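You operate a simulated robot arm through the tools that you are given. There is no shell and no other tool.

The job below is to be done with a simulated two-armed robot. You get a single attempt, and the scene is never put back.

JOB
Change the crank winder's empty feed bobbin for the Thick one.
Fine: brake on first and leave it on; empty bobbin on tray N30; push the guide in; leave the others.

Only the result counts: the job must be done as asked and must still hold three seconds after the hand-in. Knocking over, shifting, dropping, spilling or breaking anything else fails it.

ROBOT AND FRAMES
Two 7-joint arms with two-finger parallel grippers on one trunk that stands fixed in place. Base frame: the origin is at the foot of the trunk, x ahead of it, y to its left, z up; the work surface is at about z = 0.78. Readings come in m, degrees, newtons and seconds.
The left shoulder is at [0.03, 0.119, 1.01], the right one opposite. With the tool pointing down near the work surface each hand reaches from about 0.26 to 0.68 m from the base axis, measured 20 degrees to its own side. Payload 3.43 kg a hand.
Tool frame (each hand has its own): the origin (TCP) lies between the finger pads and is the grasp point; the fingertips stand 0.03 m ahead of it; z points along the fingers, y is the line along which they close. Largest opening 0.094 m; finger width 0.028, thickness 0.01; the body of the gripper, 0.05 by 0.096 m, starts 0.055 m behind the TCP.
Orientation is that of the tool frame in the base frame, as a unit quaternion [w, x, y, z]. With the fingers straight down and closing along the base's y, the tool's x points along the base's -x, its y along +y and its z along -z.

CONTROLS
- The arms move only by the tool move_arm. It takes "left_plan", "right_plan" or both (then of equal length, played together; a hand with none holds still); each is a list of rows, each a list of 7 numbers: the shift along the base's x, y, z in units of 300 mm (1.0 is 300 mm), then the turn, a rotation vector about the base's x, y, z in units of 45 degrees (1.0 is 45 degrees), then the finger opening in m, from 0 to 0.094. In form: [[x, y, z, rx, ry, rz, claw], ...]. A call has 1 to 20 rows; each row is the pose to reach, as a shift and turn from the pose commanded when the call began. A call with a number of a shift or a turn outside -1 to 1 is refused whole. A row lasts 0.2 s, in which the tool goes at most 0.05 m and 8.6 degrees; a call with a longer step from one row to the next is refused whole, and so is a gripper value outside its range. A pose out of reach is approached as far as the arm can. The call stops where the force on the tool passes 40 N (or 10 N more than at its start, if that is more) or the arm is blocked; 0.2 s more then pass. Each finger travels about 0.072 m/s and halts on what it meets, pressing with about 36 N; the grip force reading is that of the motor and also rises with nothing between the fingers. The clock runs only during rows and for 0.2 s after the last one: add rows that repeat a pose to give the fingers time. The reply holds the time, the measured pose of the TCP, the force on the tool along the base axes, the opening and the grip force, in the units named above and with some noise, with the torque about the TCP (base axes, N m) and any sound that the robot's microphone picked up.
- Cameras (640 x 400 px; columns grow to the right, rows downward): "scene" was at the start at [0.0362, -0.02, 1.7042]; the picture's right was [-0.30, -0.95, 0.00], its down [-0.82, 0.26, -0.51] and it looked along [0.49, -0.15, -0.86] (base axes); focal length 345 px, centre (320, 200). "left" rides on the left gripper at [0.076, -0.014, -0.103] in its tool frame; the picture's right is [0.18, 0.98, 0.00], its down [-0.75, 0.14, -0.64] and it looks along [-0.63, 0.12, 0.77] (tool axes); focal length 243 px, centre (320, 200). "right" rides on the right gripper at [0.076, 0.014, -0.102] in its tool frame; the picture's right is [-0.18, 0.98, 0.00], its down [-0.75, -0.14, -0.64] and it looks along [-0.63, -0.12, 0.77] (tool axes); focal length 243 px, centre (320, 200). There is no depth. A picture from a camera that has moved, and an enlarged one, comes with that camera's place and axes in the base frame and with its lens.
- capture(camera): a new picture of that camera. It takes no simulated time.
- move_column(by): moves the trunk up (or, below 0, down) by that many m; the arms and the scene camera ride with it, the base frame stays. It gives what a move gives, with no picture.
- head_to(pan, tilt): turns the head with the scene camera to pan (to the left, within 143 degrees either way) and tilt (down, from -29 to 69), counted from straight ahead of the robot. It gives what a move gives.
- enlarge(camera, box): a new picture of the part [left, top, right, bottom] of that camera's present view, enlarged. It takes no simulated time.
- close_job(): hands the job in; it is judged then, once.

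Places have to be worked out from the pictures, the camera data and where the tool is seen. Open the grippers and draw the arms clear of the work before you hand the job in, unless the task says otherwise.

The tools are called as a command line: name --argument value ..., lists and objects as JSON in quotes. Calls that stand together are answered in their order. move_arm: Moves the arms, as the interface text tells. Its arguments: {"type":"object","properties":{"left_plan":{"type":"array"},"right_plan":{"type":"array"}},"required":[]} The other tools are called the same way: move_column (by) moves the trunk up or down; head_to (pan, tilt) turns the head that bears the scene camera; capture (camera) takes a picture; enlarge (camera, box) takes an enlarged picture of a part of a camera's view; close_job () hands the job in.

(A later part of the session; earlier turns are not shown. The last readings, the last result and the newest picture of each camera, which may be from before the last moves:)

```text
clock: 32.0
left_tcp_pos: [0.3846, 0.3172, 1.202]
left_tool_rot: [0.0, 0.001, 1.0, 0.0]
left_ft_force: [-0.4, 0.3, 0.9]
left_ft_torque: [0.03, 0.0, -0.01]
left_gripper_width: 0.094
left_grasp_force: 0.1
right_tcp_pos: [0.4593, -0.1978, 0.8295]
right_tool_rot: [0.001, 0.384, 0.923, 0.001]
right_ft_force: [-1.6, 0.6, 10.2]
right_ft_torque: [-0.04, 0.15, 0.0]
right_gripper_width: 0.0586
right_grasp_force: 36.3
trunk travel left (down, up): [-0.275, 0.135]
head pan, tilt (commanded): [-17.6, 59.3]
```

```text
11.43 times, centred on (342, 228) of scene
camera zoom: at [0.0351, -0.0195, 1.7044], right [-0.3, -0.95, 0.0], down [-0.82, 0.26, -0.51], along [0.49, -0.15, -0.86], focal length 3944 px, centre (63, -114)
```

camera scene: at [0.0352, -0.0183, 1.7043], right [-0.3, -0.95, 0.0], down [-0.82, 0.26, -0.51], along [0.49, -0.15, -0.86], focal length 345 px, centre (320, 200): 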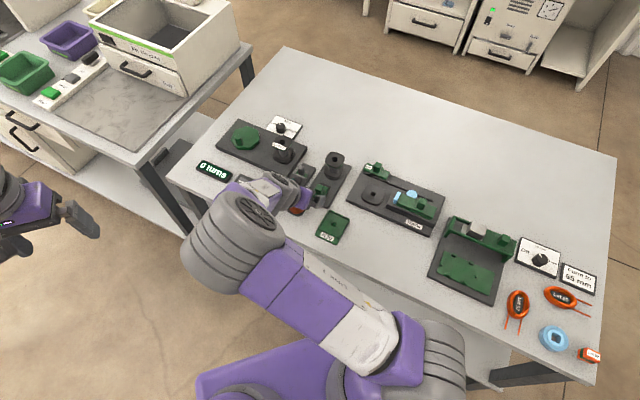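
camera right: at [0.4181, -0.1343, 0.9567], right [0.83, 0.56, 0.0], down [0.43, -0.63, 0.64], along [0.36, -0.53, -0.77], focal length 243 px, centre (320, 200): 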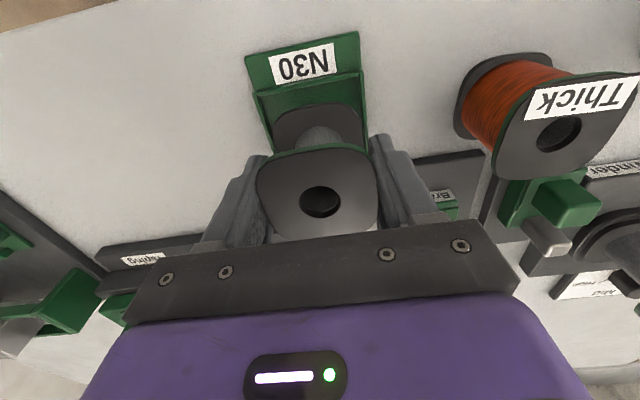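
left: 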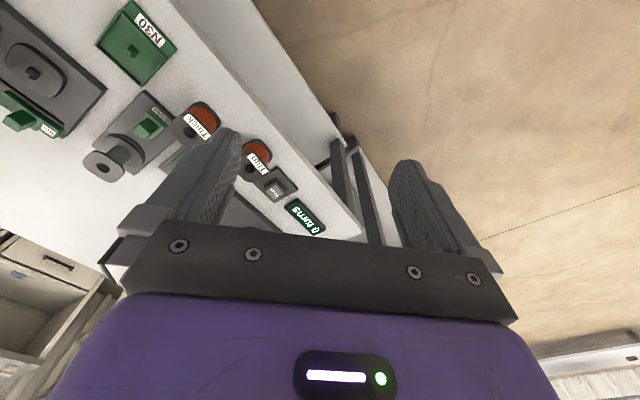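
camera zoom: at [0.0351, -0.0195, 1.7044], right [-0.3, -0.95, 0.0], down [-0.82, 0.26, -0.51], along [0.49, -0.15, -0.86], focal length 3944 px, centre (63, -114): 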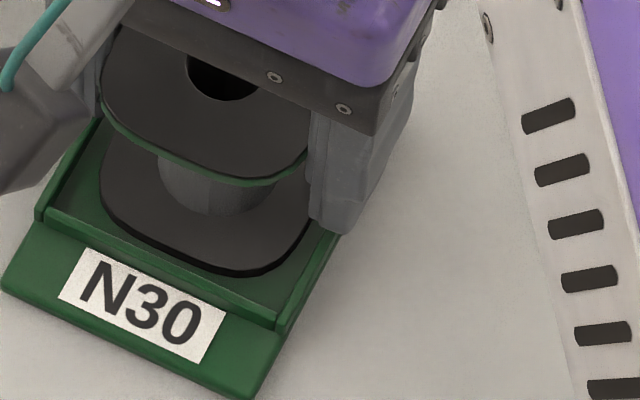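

Contact at TCP z≈0.8295 (≈10 N), i.e. bobbin bottom ≈0.784 on the tray floor with the peg inside the bore. I release by opening, then lift straight up.

move_arm --right_plan '[[0, 0, 0.002, 0, 0, 0, 0.062], [0, 0, 0.002, 0, 0, 0, 0.07], [0, 0, 0.002, 0, 0, 0, 0.08], [0, 0, 0.002, 0, 0, 0, 0.085], [0, 0, 0.04, 0, 0, 0, 0.085], [0, 0, 0.09, 0, 0, 0, 0.085], [0, 0, 0.16, 0, 0, 0, 0.085], [0, 0, 0.26, 0, 0, 0, 0.085], [0, 0, 0.38, 0, 0, 0, 0.085]]'

capture --camera "right"

enlarge --camera "scene" --box '[290, 180, 380, 250]'

```text
clock: 34.0
left_tcp_pos: [0.3858, 0.3159, 1.2002]
left_tool_rot: [0.001, 0.0, 1.0, 0.0]
left_ft_force: [-0.7, -0.2, 0.2]
left_ft_torque: [0.02, 0.01, -0.03]
left_gripper_width: 0.0939
left_grasp_force: 0.0
right_tcp_pos: [0.4572, -0.1984, 0.9447]
right_tool_rot: [-0.001, 0.385, 0.923, -0.001]
right_ft_force: [-0.5, -0.1, 0.3]
right_ft_torque: [0.01, 0.01, -0.03]
right_gripper_width: 0.085
right_grasp_force: 0.1
trunk travel left (down, up): [-0.275, 0.135]
head pan, tilt (commanded): [-17.6, 59.3]
```

```text
taken
camera right: at [0.4146, -0.1352, 1.048], right [0.83, 0.56, 0.0], down [0.43, -0.63, 0.64], along [0.36, -0.53, -0.77], focal length 243 px, centre (320, 200)
```

right: 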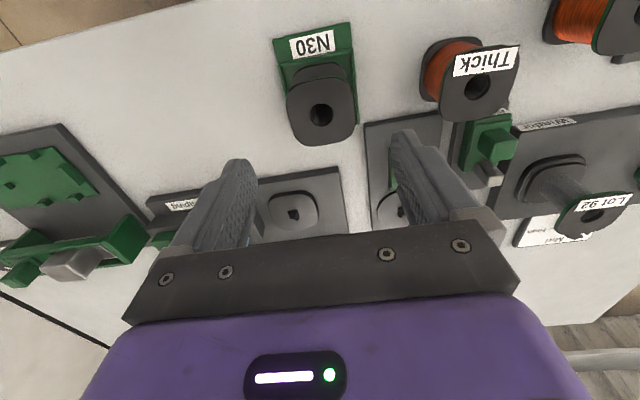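

```text
5.71 times, centred on (335, 215) of scene
camera zoom: at [0.0352, -0.0198, 1.7043], right [-0.3, -0.95, 0.0], down [-0.82, 0.26, -0.51], along [0.49, -0.15, -0.86], focal length 1972 px, centre (234, 114)
```

zoom: 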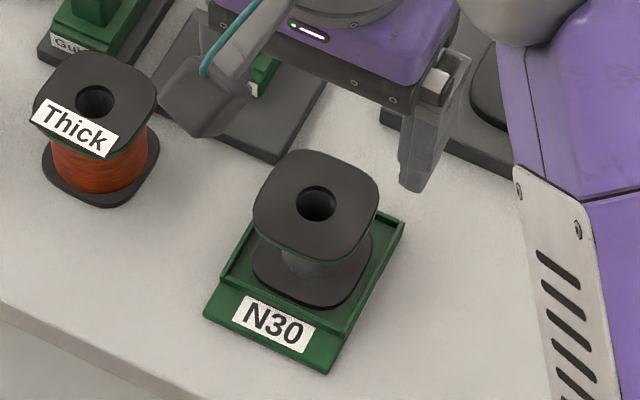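

The empty bobbin stands upright in tray N30. Now I take a look at Thick from closer, to measure its centre, orientation and label.

enlarge --camera "right" --box '[265, 20, 385, 160]'

enlarge --camera "right" --box '[405, 20, 535, 140]'

```text
2.86 times, centred on (325, 90) of right
camera zoom: at [0.4146, -0.1352, 1.048], right [0.83, 0.56, 0.0], down [0.43, -0.63, 0.64], along [0.36, -0.53, -0.77], focal length 693 px, centre (306, 514)
```

zoom: 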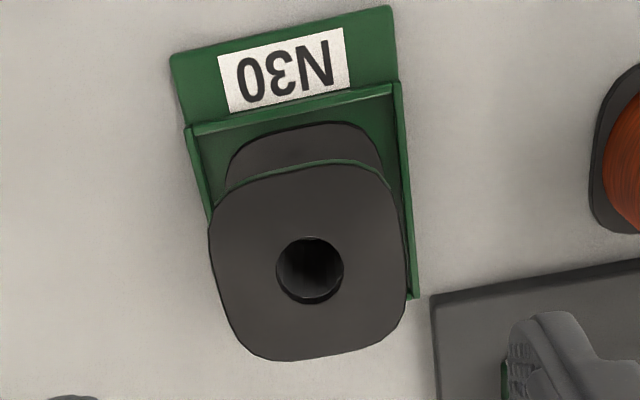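

```text
3.33 times, centred on (470, 80) of right
camera zoom: at [0.4146, -0.1352, 1.048], right [0.83, 0.56, 0.0], down [0.43, -0.63, 0.64], along [0.36, -0.53, -0.77], focal length 809 px, centre (-180, 600)
```

zoom: 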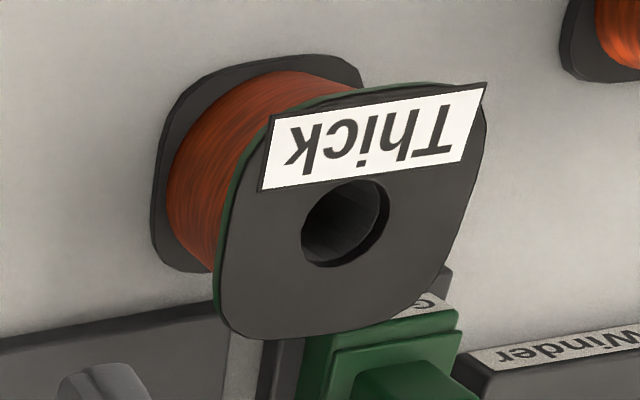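

Thick's centre computes to (0.5506,-0.1091). I move to hover above it with fully open fingers.

move_arm --right_plan '[[0.08, 0.075, 0, 0, 0, 0, 0.09], [0.16, 0.15, 0, 0, 0, 0, 0.094], [0.24, 0.225, -0.02, 0, 0, 0, 0.094], [0.311, 0.298, -0.04, 0, 0, 0, 0.094], [0.311, 0.298, -0.04, 0, 0, 0, 0.094]]'

capture --camera "right"

enlarge --camera "scene" --box '[260, 150, 360, 230]'

enlarge --camera "right" --box '[260, 40, 390, 170]'

```text
clock: 35.2
left_tcp_pos: [0.3858, 0.3162, 1.2013]
left_tool_rot: [0.0, 0.0, 1.0, 0.0]
left_ft_force: [0.3, 0.4, -0.3]
left_ft_torque: [0.0, 0.0, 0.0]
left_gripper_width: 0.0941
left_grasp_force: 0.1
right_tcp_pos: [0.5535, -0.1087, 0.9321]
right_tool_rot: [0.0, 0.384, 0.923, 0.0]
right_ft_force: [0.0, -0.5, -0.2]
right_ft_torque: [0.02, -0.03, 0.02]
right_gripper_width: 0.094
right_grasp_force: 0.0
trunk travel left (down, up): [-0.275, 0.135]
head pan, tilt (commanded): [-17.6, 59.3]
```

```text
taken
camera right: at [0.5088, -0.046, 1.0349], right [0.83, 0.56, 0.0], down [0.43, -0.63, 0.64], along [0.36, -0.53, -0.77], focal length 243 px, centre (320, 200)
```

right: 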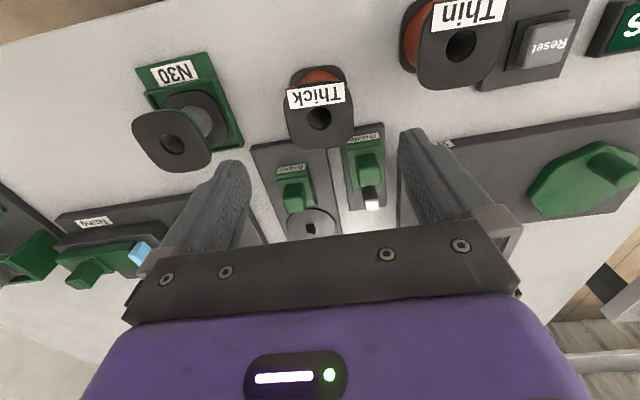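

```text
5.00 times, centred on (310, 190) of scene
camera zoom: at [0.0358, -0.0202, 1.7043], right [-0.3, -0.95, 0.0], down [-0.82, 0.26, -0.51], along [0.49, -0.15, -0.86], focal length 1726 px, centre (370, 250)
```

zoom: 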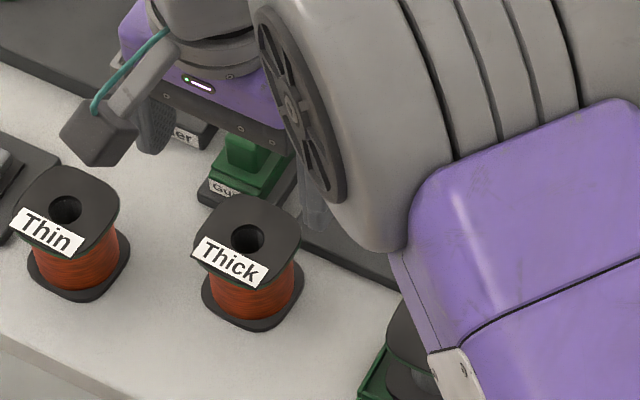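

```text
3.08 times, centred on (325, 105) of right
camera zoom: at [0.5088, -0.046, 1.0349], right [0.83, 0.56, 0.0], down [0.43, -0.63, 0.64], along [0.36, -0.53, -0.77], focal length 746 px, centre (305, 492)
```

zoom: 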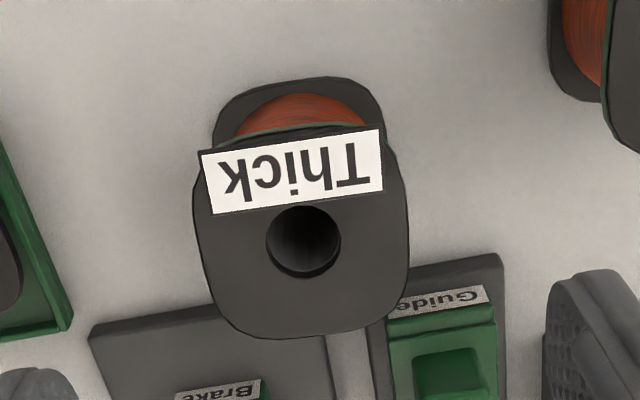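

enlarge --camera "right" --box '[265, 150, 385, 245]'

enlarge --camera "right" --box '[290, 70, 350, 130]'

```text
4.21 times, centred on (325, 198) of right
camera zoom: at [0.5088, -0.046, 1.0349], right [0.83, 0.56, 0.0], down [0.43, -0.63, 0.64], along [0.36, -0.53, -0.77], focal length 1022 px, centre (299, 210)
```

zoom: 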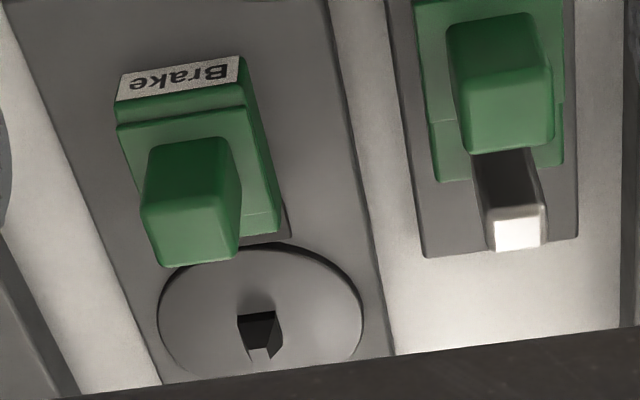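

```text
6.67 times, centred on (320, 100) of right
camera zoom: at [0.5088, -0.046, 1.0349], right [0.83, 0.56, 0.0], down [0.43, -0.63, 0.64], along [0.36, -0.53, -0.77], focal length 1618 px, centre (320, 867)
```

zoom: 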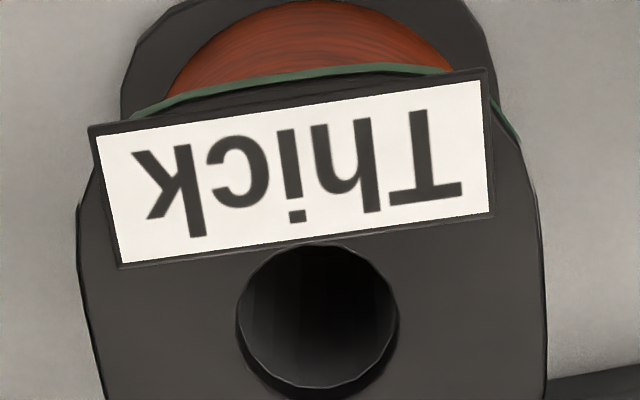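

Thick's flats are within ~2–3° of the finger alignment, and its surroundings (guide plate, Thin, tray) leave room for the open fingers. I descend to TCP z≈0.825.

move_arm --right_plan '[[-0.006, -0.001, -0.06, 0, 0, 0, 0.094], [-0.006, -0.001, -0.12, 0, 0, 0, 0.094], [-0.006, -0.001, -0.18, 0, 0, 0, 0.094], [-0.006, -0.001, -0.24, 0, 0, 0, 0.094], [-0.006, -0.001, -0.3, 0, 0, 0, 0.094], [-0.006, -0.001, -0.357, 0, 0, 0, 0.094], [-0.006, -0.001, -0.357, 0, 0, 0, 0.094]]'

capture --camera "right"

```text
clock: 36.8
left_tcp_pos: [0.3847, 0.3153, 1.2016]
left_tool_rot: [0.0, 0.0, 1.0, 0.0]
left_ft_force: [0.6, 0.3, 0.0]
left_ft_torque: [0.0, 0.02, -0.01]
left_gripper_width: 0.0939
left_grasp_force: 0.1
right_tcp_pos: [0.5517, -0.1093, 0.8246]
right_tool_rot: [0.0, 0.385, 0.923, 0.0]
right_ft_force: [0.2, -0.2, 0.2]
right_ft_torque: [-0.04, 0.03, 0.0]
right_gripper_width: 0.0938
right_grasp_force: 0.0
trunk travel left (down, up): [-0.275, 0.135]
head pan, tilt (commanded): [-17.6, 59.3]
```

```text
taken
camera right: at [0.5071, -0.0456, 0.9279], right [0.83, 0.56, 0.0], down [0.43, -0.63, 0.64], along [0.36, -0.53, -0.77], focal length 243 px, centre (320, 200)
```

right: 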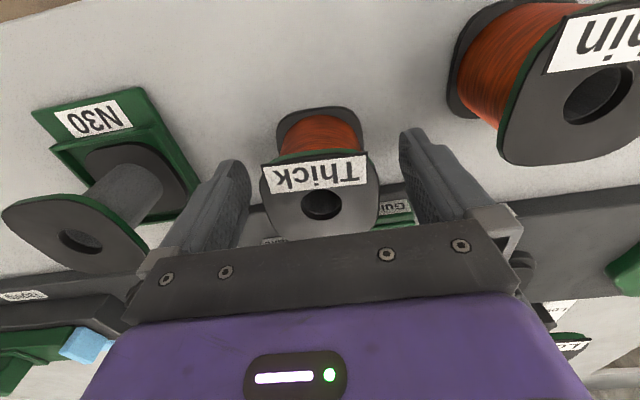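

move_arm --right_plan '[[0, 0, 0, 0, 0, 0, 0.075], [0, 0, 0, 0, 0, 0, 0.062], [0, 0, 0, 0, 0, 0, 0.05], [0, 0, 0, 0, 0, 0, 0.0], [0, 0, 0, 0, 0, 0, 0.0], [0, 0, 0, 0, 0, 0, 0.0]]'

move_arm --right_plan '[[0, 0, 0.005, 0, 0, 0, 0.0], [0, 0, 0.01, 0, 0, 0, 0.0], [0, 0, 0.015, 0, 0, 0, 0.0], [0, 0, 0.02, 0, 0, 0, 0.0]]'

capture --camera "right"

enlarge --camera "scene" --box '[260, 150, 360, 230]'

```text
clock: 38.2
left_tcp_pos: [0.3858, 0.3162, 1.2006]
left_tool_rot: [0.0, 0.0, 1.0, 0.0]
left_ft_force: [-0.2, 0.3, -0.1]
left_ft_torque: [0.01, 0.0, 0.01]
left_gripper_width: 0.0942
left_grasp_force: 0.0
right_tcp_pos: [0.5507, -0.1094, 0.8242]
right_tool_rot: [0.0, 0.385, 0.923, 0.0]
right_ft_force: [-0.1, 0.9, -0.2]
right_ft_torque: [0.01, -0.07, 0.01]
right_gripper_width: 0.0595
right_grasp_force: 35.8
trunk travel left (down, up): [-0.275, 0.135]
head pan, tilt (commanded): [-17.6, 59.3]
```

```text
clock: 39.2
left_tcp_pos: [0.3848, 0.3166, 1.2012]
left_tool_rot: [0.0, 0.0, 1.0, 0.0]
left_ft_force: [0.3, -1.2, 0.1]
left_ft_torque: [0.02, 0.0, 0.0]
left_gripper_width: 0.094
left_grasp_force: 0.1
right_tcp_pos: [0.5507, -0.1087, 0.8311]
right_tool_rot: [0.0, 0.385, 0.923, -0.001]
right_ft_force: [0.6, -1.3, -2.7]
right_ft_torque: [-0.01, -0.01, 0.02]
right_gripper_width: 0.0596
right_grasp_force: 35.7
trunk travel left (down, up): [-0.275, 0.135]
head pan, tilt (commanded): [-17.6, 59.3]
```

```text
taken
camera right: at [0.5071, -0.0458, 0.9331], right [0.83, 0.56, 0.0], down [0.43, -0.63, 0.64], along [0.36, -0.53, -0.77], focal length 243 px, centre (320, 200)
```

right: 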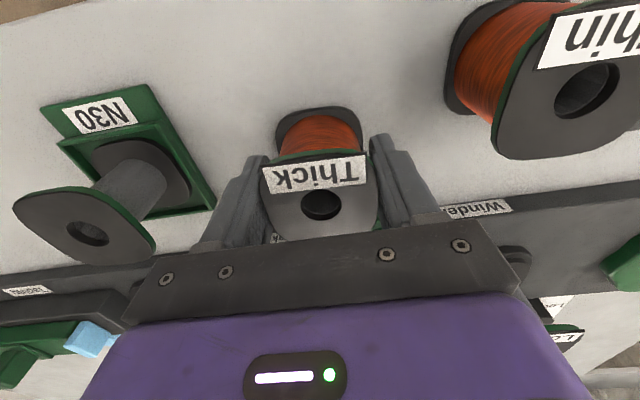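

```text
5.00 times, centred on (310, 190) of scene
camera zoom: at [0.0364, -0.02, 1.7042], right [-0.3, -0.95, 0.0], down [-0.82, 0.26, -0.51], along [0.49, -0.15, -0.86], focal length 1726 px, centre (370, 250)
```

zoom: 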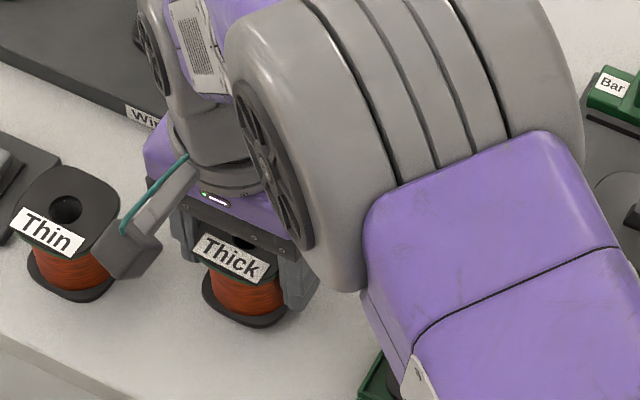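

Thick is lifted (≈2.5 N weight, 59.5 mm grip). I raise it further slowly, then check how it sits in the fingers.

move_arm --right_plan '[[0, 0, 0.015, 0, 0, 0, 0.0], [0, 0, 0.03, 0, 0, 0, 0.0], [0, 0, 0.05, 0, 0, 0, 0.0], [0, 0, 0.075, 0, 0, 0, 0.0], [0, 0, 0.105, 0, 0, 0, 0.0], [0, 0, 0.14, 0, 0, 0, 0.0], [0, 0, 0.18, 0, 0, 0, 0.0], [0, 0, 0.22, 0, 0, 0, 0.0], [0, 0, 0.26, 0, 0, 0, 0.0], [0, 0, 0.3, 0, 0, 0, 0.0], [0, 0, 0.34, 0, 0, 0, 0.0]]'

capture --camera "right"

enlarge --camera "right" --box '[240, 80, 400, 250]'

enlarge --camera "scene" --box '[260, 130, 360, 230]'

```text
clock: 41.6
left_tcp_pos: [0.3859, 0.3164, 1.2004]
left_tool_rot: [0.0, 0.0, 1.0, 0.0]
left_ft_force: [0.3, -0.3, -1.2]
left_ft_torque: [-0.05, 0.0, 0.0]
left_gripper_width: 0.0938
left_grasp_force: 0.0
right_tcp_pos: [0.55, -0.1097, 0.9323]
right_tool_rot: [0.0, 0.385, 0.923, 0.0]
right_ft_force: [0.5, -0.8, -3.7]
right_ft_torque: [0.0, 0.01, 0.01]
right_gripper_width: 0.0594
right_grasp_force: 36.0
trunk travel left (down, up): [-0.275, 0.135]
head pan, tilt (commanded): [-17.6, 59.3]
```

```text
taken
camera right: at [0.5071, -0.0457, 1.0353], right [0.83, 0.56, 0.0], down [0.43, -0.63, 0.64], along [0.36, -0.53, -0.77], focal length 243 px, centre (320, 200)
```

right: 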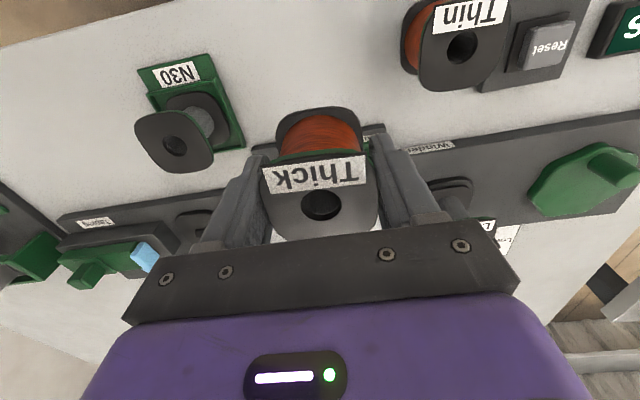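

```text
2.35 times, centred on (320, 165) of right
camera zoom: at [0.5071, -0.0457, 1.0353], right [0.83, 0.56, 0.0], down [0.43, -0.63, 0.64], along [0.36, -0.53, -0.77], focal length 571 px, centre (320, 282)
```

zoom: 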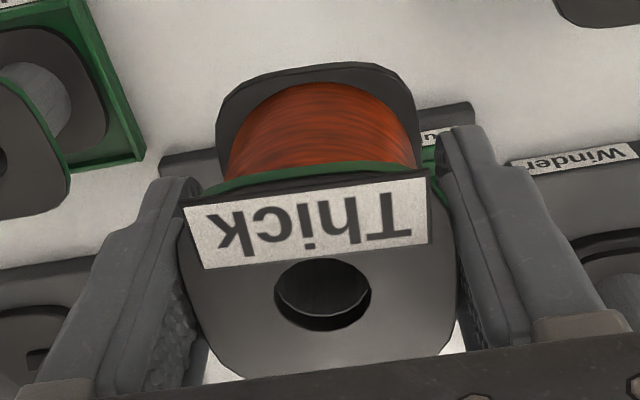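

```text
4.00 times, centred on (310, 180) of scene
camera zoom: at [0.0363, -0.02, 1.7042], right [-0.3, -0.95, 0.0], down [-0.82, 0.26, -0.51], along [0.49, -0.15, -0.86], focal length 1380 px, centre (360, 280)
```

zoom: 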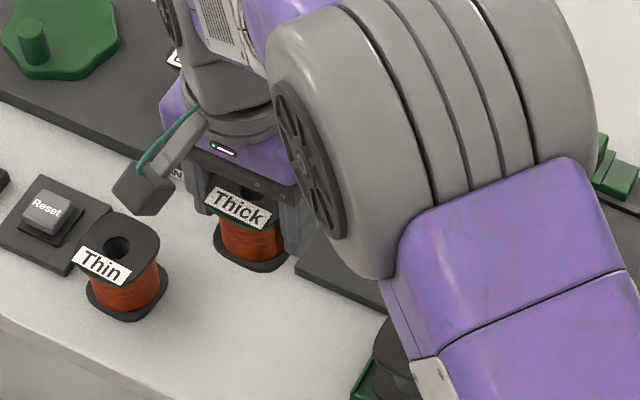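

Thick hangs straight, centred within ~1 mm, and rotated only ~1.5°. I carry it (bottom ≈0.888) to above the feed disc.

move_arm --right_plan '[[0.05, -0.08, 0, 0, 0, 0, 0.0], [0.1, -0.165, 0, 0, 0, 0, 0.0], [0.15, -0.25, 0, 0, 0, 0, 0.0], [0.2, -0.34, 0, 0, 0, 0, 0.0], [0.25, -0.425, 0, 0, 0, 0, 0.0], [0.293, -0.503, 0, 0, 0, 0, 0.0], [0.293, -0.503, -0.02, 0, 0, 0, 0.0]]'

capture --camera "right"

enlarge --camera "scene" --box '[310, 130, 370, 190]'

enlarge --camera "right" --box '[250, 40, 390, 200]'

```text
clock: 43.2
left_tcp_pos: [0.387, 0.3165, 1.2012]
left_tool_rot: [0.001, 0.0, 1.0, 0.0]
left_ft_force: [0.0, 0.3, 0.6]
left_ft_torque: [0.0, 0.02, 0.01]
left_gripper_width: 0.094
left_grasp_force: 0.1
right_tcp_pos: [0.638, -0.2602, 0.9254]
right_tool_rot: [-0.001, 0.384, 0.923, -0.001]
right_ft_force: [-1.0, -0.2, -2.8]
right_ft_torque: [0.03, 0.02, -0.01]
right_gripper_width: 0.0594
right_grasp_force: 35.8
trunk travel left (down, up): [-0.275, 0.135]
head pan, tilt (commanded): [-17.6, 59.3]
```

```text
taken
camera right: at [0.5951, -0.1969, 1.0291], right [0.83, 0.56, 0.0], down [0.43, -0.63, 0.64], along [0.36, -0.53, -0.77], focal length 243 px, centre (320, 200)
```

right: 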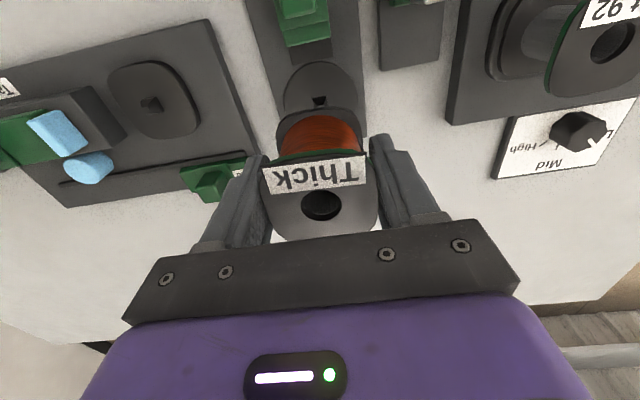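

```text
6.67 times, centred on (340, 160) of scene
camera zoom: at [0.0364, -0.0196, 1.7042], right [-0.3, -0.95, 0.0], down [-0.82, 0.26, -0.51], along [0.49, -0.15, -0.86], focal length 2301 px, centre (187, 467)
```

zoom: 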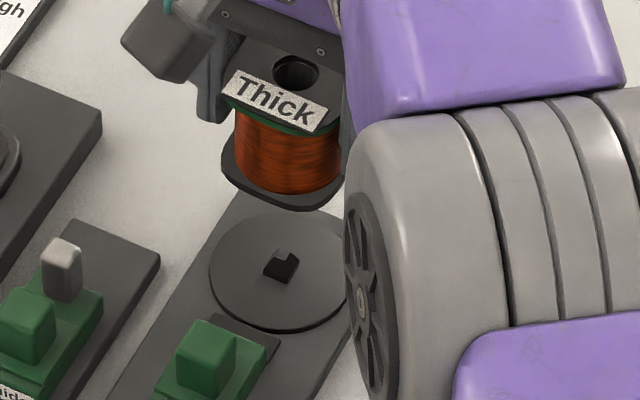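

```text
2.50 times, centred on (320, 120) of right
camera zoom: at [0.5951, -0.1969, 1.0291], right [0.83, 0.56, 0.0], down [0.43, -0.63, 0.64], along [0.36, -0.53, -0.77], focal length 606 px, centre (320, 400)
```

zoom: 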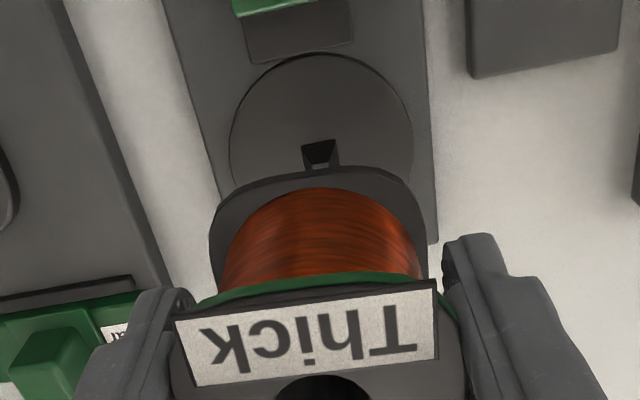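

Peg and bobbin axis agree within ~1 mm (same TCP position as where the empty one was gripped). I lower to about 15 mm above the disc and re-check.

move_arm --right_plan '[[0.002, 0, -0.05, 0, 0, 0, 0.0], [0.002, 0, -0.1, 0, 0, 0, 0.0], [0.002, 0, -0.15, 0, 0, 0, 0.0], [0.002, 0, -0.19, 0, 0, 0, 0.0], [0.002, 0, -0.21, 0, 0, 0, 0.0], [0.002, 0, -0.21, 0, 0, 0, 0.0]]'

capture --camera "right"

enlarge --camera "right" --box '[250, 40, 390, 200]'

enlarge --camera "scene" --box '[310, 140, 370, 190]'

```text
clock: 44.6
left_tcp_pos: [0.3846, 0.3152, 1.2014]
left_tool_rot: [0.0, 0.001, 1.0, 0.0]
left_ft_force: [0.7, -0.7, 0.1]
left_ft_torque: [0.03, 0.0, -0.02]
left_gripper_width: 0.0942
left_grasp_force: 0.0
right_tcp_pos: [0.6391, -0.2592, 0.8615]
right_tool_rot: [0.0, 0.384, 0.923, 0.0]
right_ft_force: [-0.2, 0.2, -2.8]
right_ft_torque: [-0.01, -0.02, -0.02]
right_gripper_width: 0.0593
right_grasp_force: 35.9
trunk travel left (down, up): [-0.275, 0.135]
head pan, tilt (commanded): [-17.6, 59.3]
```

```text
taken
camera right: at [0.5966, -0.1963, 0.9657], right [0.83, 0.56, 0.0], down [0.43, -0.63, 0.64], along [0.36, -0.53, -0.77], focal length 243 px, centre (320, 200)
```

right: 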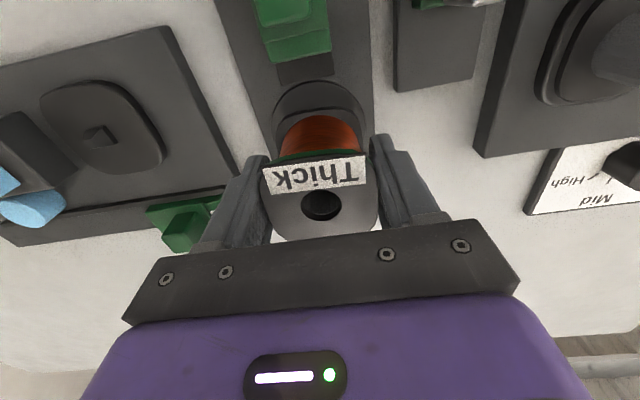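

```text
2.50 times, centred on (320, 120) of right
camera zoom: at [0.5966, -0.1963, 0.9657], right [0.83, 0.56, 0.0], down [0.43, -0.63, 0.64], along [0.36, -0.53, -0.77], focal length 606 px, centre (320, 400)
```

zoom: 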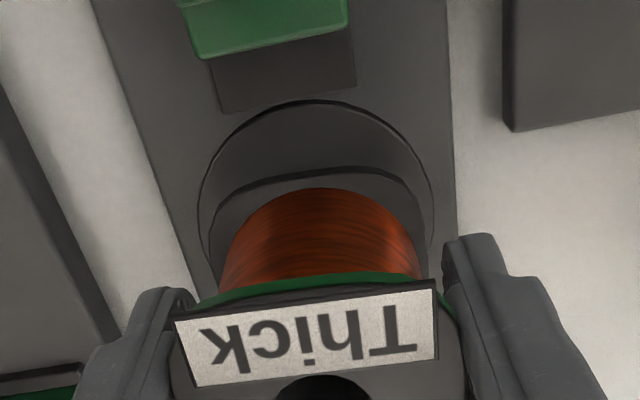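

```text
8.00 times, centred on (340, 165) of scene
camera zoom: at [0.0365, -0.02, 1.7042], right [-0.3, -0.95, 0.0], down [-0.82, 0.26, -0.51], along [0.49, -0.15, -0.86], focal length 2761 px, centre (160, 480)
```

zoom: 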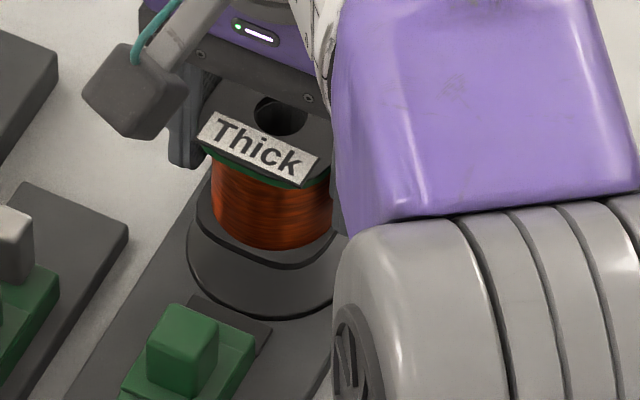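

Disc and flange are concentric within ~1 mm in the same view. I lower slowly over the peg.

move_arm --right_plan '[[0, 0, -0.008, 0, 0, 0, 0.0], [0, 0, -0.016, 0, 0, 0, 0.0], [0, 0, -0.024, 0, 0, 0, 0.0], [0, 0, -0.032, 0, 0, 0, 0.0]]'

move_arm --right_plan '[[0, 0, -0.008, 0, 0, 0, 0.0], [0, 0, -0.016, 0, 0, 0, 0.0], [0, 0, -0.022, 0, 0, 0, 0.0]]'

enlarge --camera "right" --box '[250, 40, 390, 200]'

enlarge --camera "scene" --box '[310, 140, 370, 190]'

```text
clock: 45.6
left_tcp_pos: [0.3857, 0.3165, 1.2007]
left_tool_rot: [0.0, 0.0, 1.0, 0.0]
left_ft_force: [0.1, -0.1, -0.4]
left_ft_torque: [0.01, 0.01, -0.01]
left_gripper_width: 0.0939
left_grasp_force: 0.1
right_tcp_pos: [0.6391, -0.2616, 0.8523]
right_tool_rot: [0.0, 0.384, 0.923, 0.001]
right_ft_force: [0.6, 0.7, -3.3]
right_ft_torque: [-0.04, 0.01, 0.03]
right_gripper_width: 0.0595
right_grasp_force: 35.9
trunk travel left (down, up): [-0.275, 0.135]
head pan, tilt (commanded): [-17.6, 59.3]
```

```text
clock: 46.4
left_tcp_pos: [0.3859, 0.3164, 1.2008]
left_tool_rot: [0.0, -0.001, 1.0, 0.001]
left_ft_force: [0.8, -0.2, -0.3]
left_ft_torque: [0.0, -0.01, 0.0]
left_gripper_width: 0.0943
left_grasp_force: 0.1
right_tcp_pos: [0.6388, -0.2601, 0.8468]
right_tool_rot: [0.0, 0.384, 0.923, 0.0]
right_ft_force: [0.1, -0.3, -3.6]
right_ft_torque: [-0.01, -0.05, 0.0]
right_gripper_width: 0.0591
right_grasp_force: 35.7
trunk travel left (down, up): [-0.275, 0.135]
head pan, tilt (commanded): [-17.6, 59.3]
```

```text
2.50 times, centred on (320, 120) of right
camera zoom: at [0.5955, -0.1971, 0.9503], right [0.83, 0.56, 0.0], down [0.43, -0.63, 0.64], along [0.36, -0.53, -0.77], focal length 606 px, centre (320, 400)
```

zoom: 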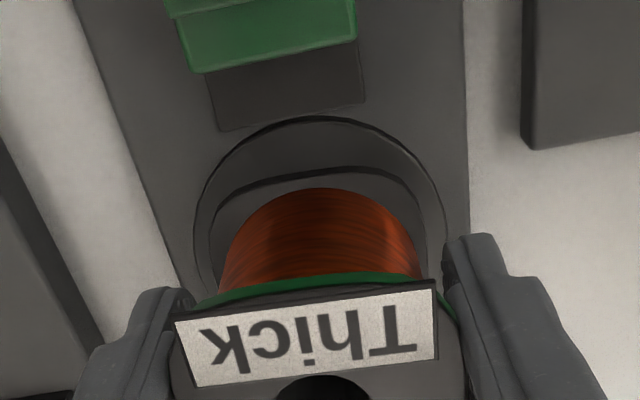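

```text
8.00 times, centred on (340, 165) of scene
camera zoom: at [0.0366, -0.0201, 1.7042], right [-0.3, -0.95, 0.0], down [-0.82, 0.26, -0.51], along [0.49, -0.15, -0.86], focal length 2761 px, centre (160, 480)
```

zoom: 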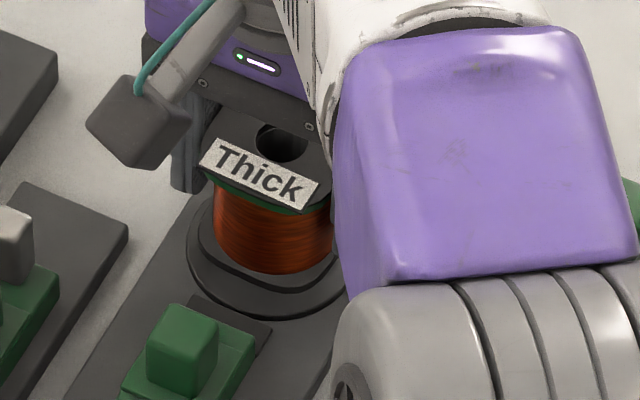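

No contact yet (only the weight ≈3 N). I continue lowering in small steps.

move_arm --right_plan '[[0, 0, -0.006, 0, 0, 0, 0.0], [0, 0, -0.012, 0, 0, 0, 0.0]]'

move_arm --right_plan '[[0, 0, -0.006, 0, 0, 0, 0.0], [0, 0, -0.012, 0, 0, 0, 0.0]]'

enlarge --camera "right" --box '[250, 40, 390, 200]'

enlarge --camera "scene" --box '[310, 140, 370, 190]'

```text
clock: 47.0
left_tcp_pos: [0.3853, 0.3167, 1.2012]
left_tool_rot: [-0.001, 0.0, 1.0, 0.001]
left_ft_force: [0.0, 0.6, 0.1]
left_ft_torque: [-0.05, 0.0, -0.01]
left_gripper_width: 0.0942
left_grasp_force: 0.0
right_tcp_pos: [0.6391, -0.26, 0.8445]
right_tool_rot: [0.0, 0.385, 0.923, -0.001]
right_ft_force: [0.2, -0.3, -2.4]
right_ft_torque: [0.01, 0.0, 0.01]
right_gripper_width: 0.0594
right_grasp_force: 35.9
trunk travel left (down, up): [-0.275, 0.135]
head pan, tilt (commanded): [-17.6, 59.3]
```

```text
clock: 47.6
left_tcp_pos: [0.386, 0.3161, 1.201]
left_tool_rot: [0.0, 0.0, 1.0, 0.0]
left_ft_force: [0.1, 0.4, -0.8]
left_ft_torque: [0.01, 0.03, -0.03]
left_gripper_width: 0.0938
left_grasp_force: 0.1
right_tcp_pos: [0.6383, -0.2595, 0.8407]
right_tool_rot: [0.0, 0.383, 0.924, 0.0]
right_ft_force: [1.0, 0.7, -1.6]
right_ft_torque: [0.01, 0.03, 0.01]
right_gripper_width: 0.0593
right_grasp_force: 36.1
trunk travel left (down, up): [-0.275, 0.135]
head pan, tilt (commanded): [-17.6, 59.3]
```

```text
2.50 times, centred on (320, 120) of right
camera zoom: at [0.5944, -0.1962, 0.9441], right [0.83, 0.56, 0.0], down [0.43, -0.63, 0.64], along [0.36, -0.53, -0.77], focal length 606 px, centre (320, 400)
```

zoom: 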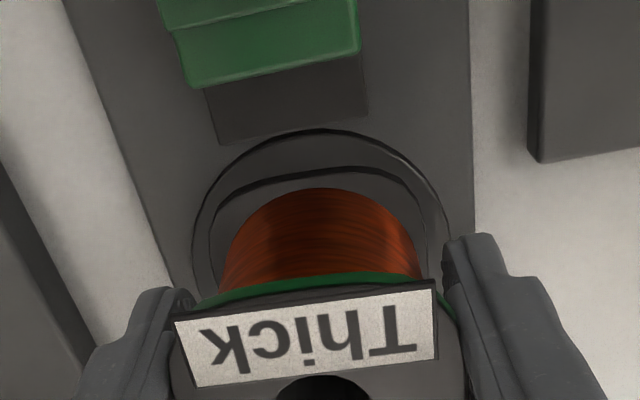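

```text
8.00 times, centred on (340, 165) of scene
camera zoom: at [0.0364, -0.0201, 1.7042], right [-0.3, -0.95, 0.0], down [-0.82, 0.26, -0.51], along [0.49, -0.15, -0.86], focal length 2761 px, centre (160, 480)
```

zoom: 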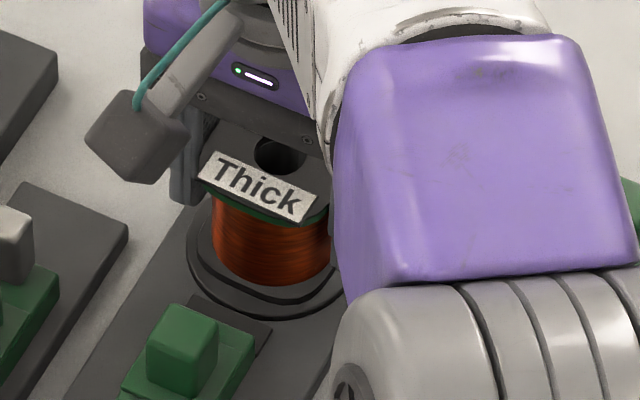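

move_arm --right_plan '[[0, 0, -0.005, 0, 0, 0, 0.0], [0, 0, -0.01, 0, 0, 0, 0.0]]'

enlarge --camera "right" --box '[250, 40, 390, 200]'

```text
clock: 48.2
left_tcp_pos: [0.3837, 0.3173, 1.2017]
left_tool_rot: [0.001, 0.0, 1.0, 0.0]
left_ft_force: [0.1, -0.8, -0.1]
left_ft_torque: [0.0, 0.0, -0.01]
left_gripper_width: 0.0939
left_grasp_force: 0.1
right_tcp_pos: [0.6377, -0.2595, 0.841]
right_tool_rot: [0.003, 0.385, 0.923, 0.001]
right_ft_force: [-1.0, 0.6, 15.0]
right_ft_torque: [0.08, 0.55, -0.02]
right_gripper_width: 0.0593
right_grasp_force: 35.8
trunk travel left (down, up): [-0.275, 0.135]
head pan, tilt (commanded): [-17.6, 59.3]
```

```text
2.50 times, centred on (320, 120) of right
camera zoom: at [0.5937, -0.1961, 0.9439], right [0.83, 0.56, 0.0], down [0.43, -0.63, 0.64], along [0.36, -0.53, -0.76], focal length 606 px, centre (320, 400)
```

zoom: 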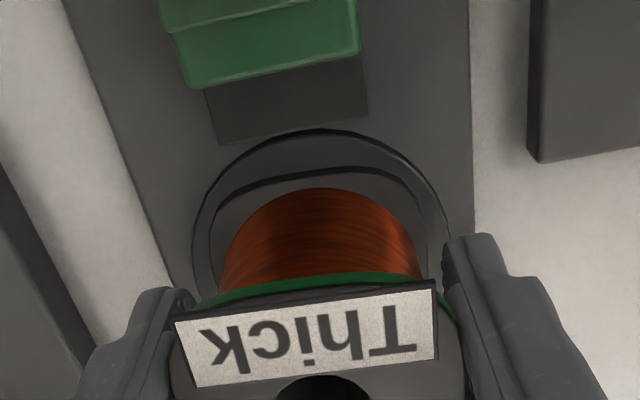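

Contact at TCP z≈0.841 (15 N); the torque places the contact at the lower flange's near edge on the disc, so the peg is inside the bore and the spool is just tilted a hair. I open the fingers to let it settle, then look before lifting.

move_arm --right_plan '[[0, 0, 0.003, 0, 0, 0, 0.058], [0, 0, 0.003, 0, 0, 0, 0.062], [0, 0, 0.003, 0, 0, 0, 0.068], [0, 0, 0.003, 0, 0, 0, 0.076], [0, 0, 0.003, 0, 0, 0, 0.084], [0, 0, 0.003, 0, 0, 0, 0.084]]'

capture --camera "right"

enlarge --camera "right" --box '[250, 40, 390, 240]'

enlarge --camera "scene" --box '[310, 140, 370, 190]'

```text
clock: 49.6
left_tcp_pos: [0.3854, 0.3172, 1.2014]
left_tool_rot: [0.0, 0.0, 1.0, 0.0]
left_ft_force: [0.1, 0.0, -0.8]
left_ft_torque: [0.01, 0.02, 0.02]
left_gripper_width: 0.0941
left_grasp_force: 0.1
right_tcp_pos: [0.6357, -0.259, 0.8374]
right_tool_rot: [-0.001, 0.384, 0.923, 0.0]
right_ft_force: [0.2, 0.8, 0.8]
right_ft_torque: [0.0, -0.02, 0.03]
right_gripper_width: 0.0838
right_grasp_force: 0.0
trunk travel left (down, up): [-0.275, 0.135]
head pan, tilt (commanded): [-17.6, 59.3]
```

```text
taken
camera right: at [0.5936, -0.1964, 0.9407], right [0.83, 0.56, 0.0], down [0.43, -0.63, 0.64], along [0.36, -0.53, -0.77], focal length 243 px, centre (320, 200)
```

right: 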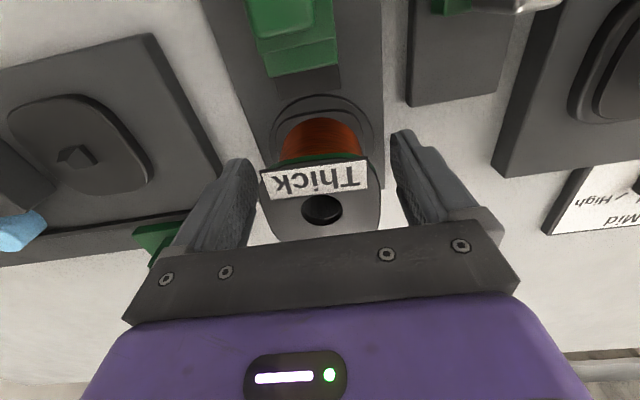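

```text
2.00 times, centred on (320, 140) of right
camera zoom: at [0.5936, -0.1964, 0.9407], right [0.83, 0.56, 0.0], down [0.43, -0.63, 0.64], along [0.36, -0.53, -0.77], focal length 485 px, centre (320, 320)
```

zoom: 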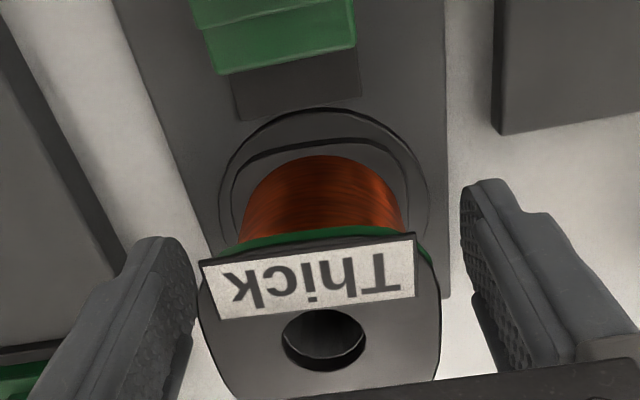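

```text
8.00 times, centred on (340, 165) of scene
camera zoom: at [0.0362, -0.02, 1.7042], right [-0.3, -0.95, 0.0], down [-0.82, 0.26, -0.51], along [0.49, -0.15, -0.86], focal length 2761 px, centre (160, 480)
```

zoom: 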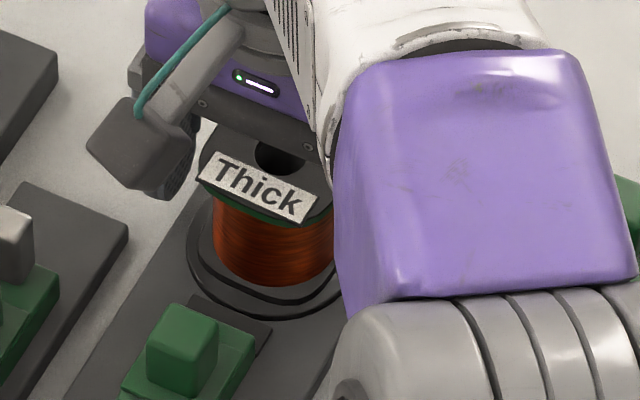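

Released; the fingers are clear of the flange on both sides. I lift straight up and inspect how Thick sits.

move_arm --right_plan '[[0, 0, 0.03, 0, 0, 0, 0.084], [0, 0, 0.08, 0, 0, 0, 0.084], [0, 0, 0.15, 0, 0, 0, 0.084], [0, 0, 0.23, 0, 0, 0, 0.084], [0, 0, 0.31, 0, 0, 0, 0.084], [-0.1, 0.1, 0.36, 0, 0, 0, 0.084], [-0.2, 0.2, 0.4, 0, 0, 0, 0.084], [-0.3, 0.3, 0.44, 0, 0, 0, 0.084]]'

capture --camera "right"

enlarge --camera "scene" --box '[300, 130, 370, 190]'

enlarge --camera "right" --box '[280, 60, 400, 240]'

```text
clock: 51.4
left_tcp_pos: [0.3842, 0.3178, 1.2016]
left_tool_rot: [0.001, 0.0, 1.0, 0.0]
left_ft_force: [0.0, -0.3, 0.2]
left_ft_torque: [-0.02, -0.04, -0.02]
left_gripper_width: 0.0941
left_grasp_force: 0.1
right_tcp_pos: [0.5486, -0.1677, 0.9695]
right_tool_rot: [0.001, 0.384, 0.923, 0.0]
right_ft_force: [-1.2, 0.4, 0.3]
right_ft_torque: [0.01, -0.01, 0.0]
right_gripper_width: 0.084
right_grasp_force: 0.1
trunk travel left (down, up): [-0.275, 0.135]
head pan, tilt (commanded): [-17.6, 59.3]
```

```text
taken
camera right: at [0.5047, -0.104, 1.0726], right [0.83, 0.56, 0.0], down [0.43, -0.63, 0.64], along [0.36, -0.53, -0.77], focal length 243 px, centre (320, 200)
```

right: 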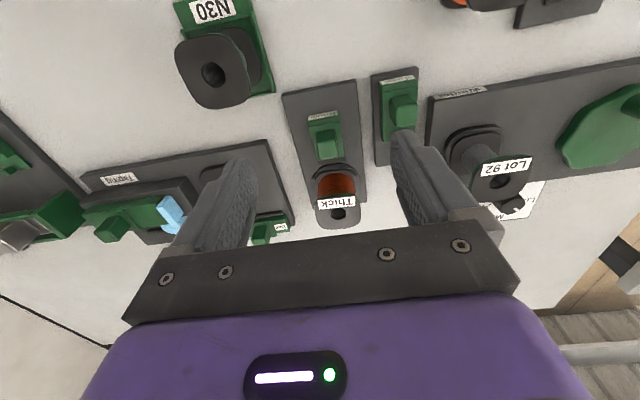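

```text
6.67 times, centred on (335, 160) of scene
camera zoom: at [0.0346, -0.0188, 1.7043], right [-0.3, -0.95, 0.0], down [-0.82, 0.26, -0.51], along [0.49, -0.15, -0.86], focal length 2301 px, centre (220, 467)
```

zoom: 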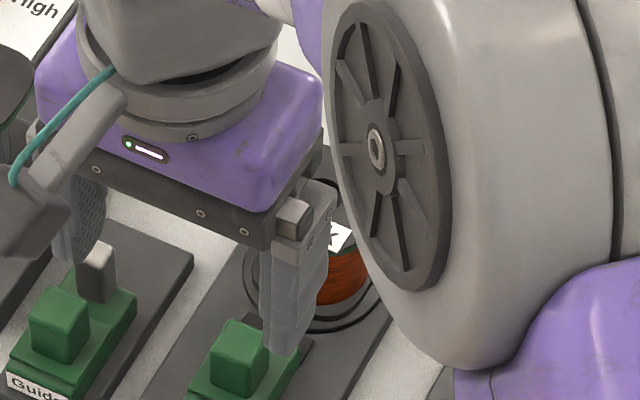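

```text
2.22 times, centred on (340, 150) of right
camera zoom: at [0.5047, -0.104, 1.0726], right [0.83, 0.56, 0.0], down [0.43, -0.63, 0.64], along [0.36, -0.53, -0.77], focal length 539 px, centre (276, 311)
```

zoom: 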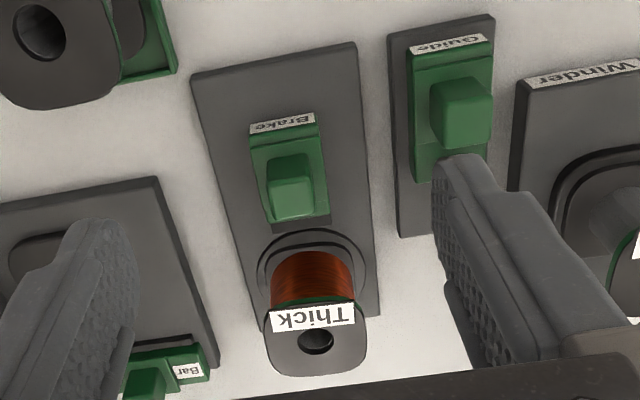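

Thick's hole projects to (0.640,-0.261) – the same spot and height as the empty bobbin had. I take the tilted side view again to check it is seated upright and the brake is still on.

move_arm --right_plan '[[-0.03, 0.032, -0.02, -0.11, -0.11, 0, 0.084], [-0.06, 0.064, -0.04, -0.22, -0.22, 0, 0.084], [-0.09, 0.096, -0.06, -0.33, -0.33, 0, 0.084], [-0.12, 0.13, -0.09, -0.44, -0.44, 0, 0.084], [-0.152, 0.161, -0.117, -0.55, -0.55, 0, 0.084]]'

capture --camera "right"

enlarge --camera "right" --box '[270, 50, 390, 190]'

enlarge --camera "scene" --box '[290, 130, 370, 200]'

```text
clock: 52.6
left_tcp_pos: [0.3838, 0.3176, 1.2009]
left_tool_rot: [-0.001, 0.001, 1.0, 0.0]
left_ft_force: [-1.5, -0.1, 0.5]
left_ft_torque: [-0.05, 0.0, 0.0]
left_gripper_width: 0.0942
left_grasp_force: 0.0
right_tcp_pos: [0.5017, -0.121, 0.9349]
right_tool_rot: [0.28, 0.367, 0.879, -0.115]
right_ft_force: [0.0, -0.5, -0.2]
right_ft_torque: [-0.03, 0.02, -0.01]
right_gripper_width: 0.084
right_grasp_force: 0.0
trunk travel left (down, up): [-0.275, 0.135]
head pan, tilt (commanded): [-17.6, 59.3]
```

```text
taken
camera right: at [0.4275, -0.0263, 0.9759], right [0.8, 0.58, 0.11], down [0.07, -0.28, 0.96], along [0.59, -0.76, -0.26], focal length 243 px, centre (320, 200)
```

right: 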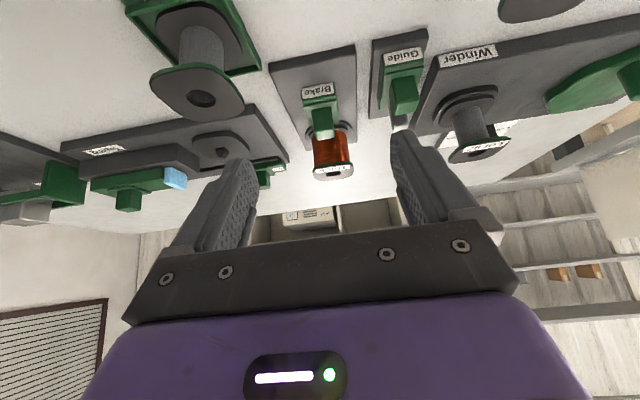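

```text
2.86 times, centred on (330, 120) of right
camera zoom: at [0.4275, -0.0263, 0.9759], right [0.8, 0.58, 0.11], down [0.07, -0.28, 0.96], along [0.59, -0.76, -0.26], focal length 693 px, centre (291, 429)
```

zoom: 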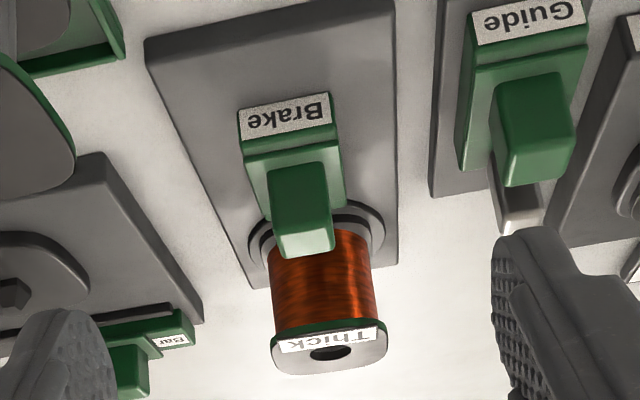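

```text
5.71 times, centred on (330, 165) of scene
camera zoom: at [0.0354, -0.0185, 1.7043], right [-0.3, -0.95, 0.0], down [-0.82, 0.26, -0.51], along [0.49, -0.15, -0.86], focal length 1972 px, centre (263, 400)
```

zoom: 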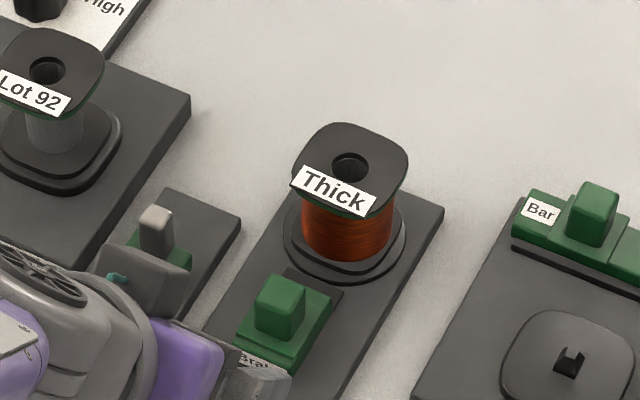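

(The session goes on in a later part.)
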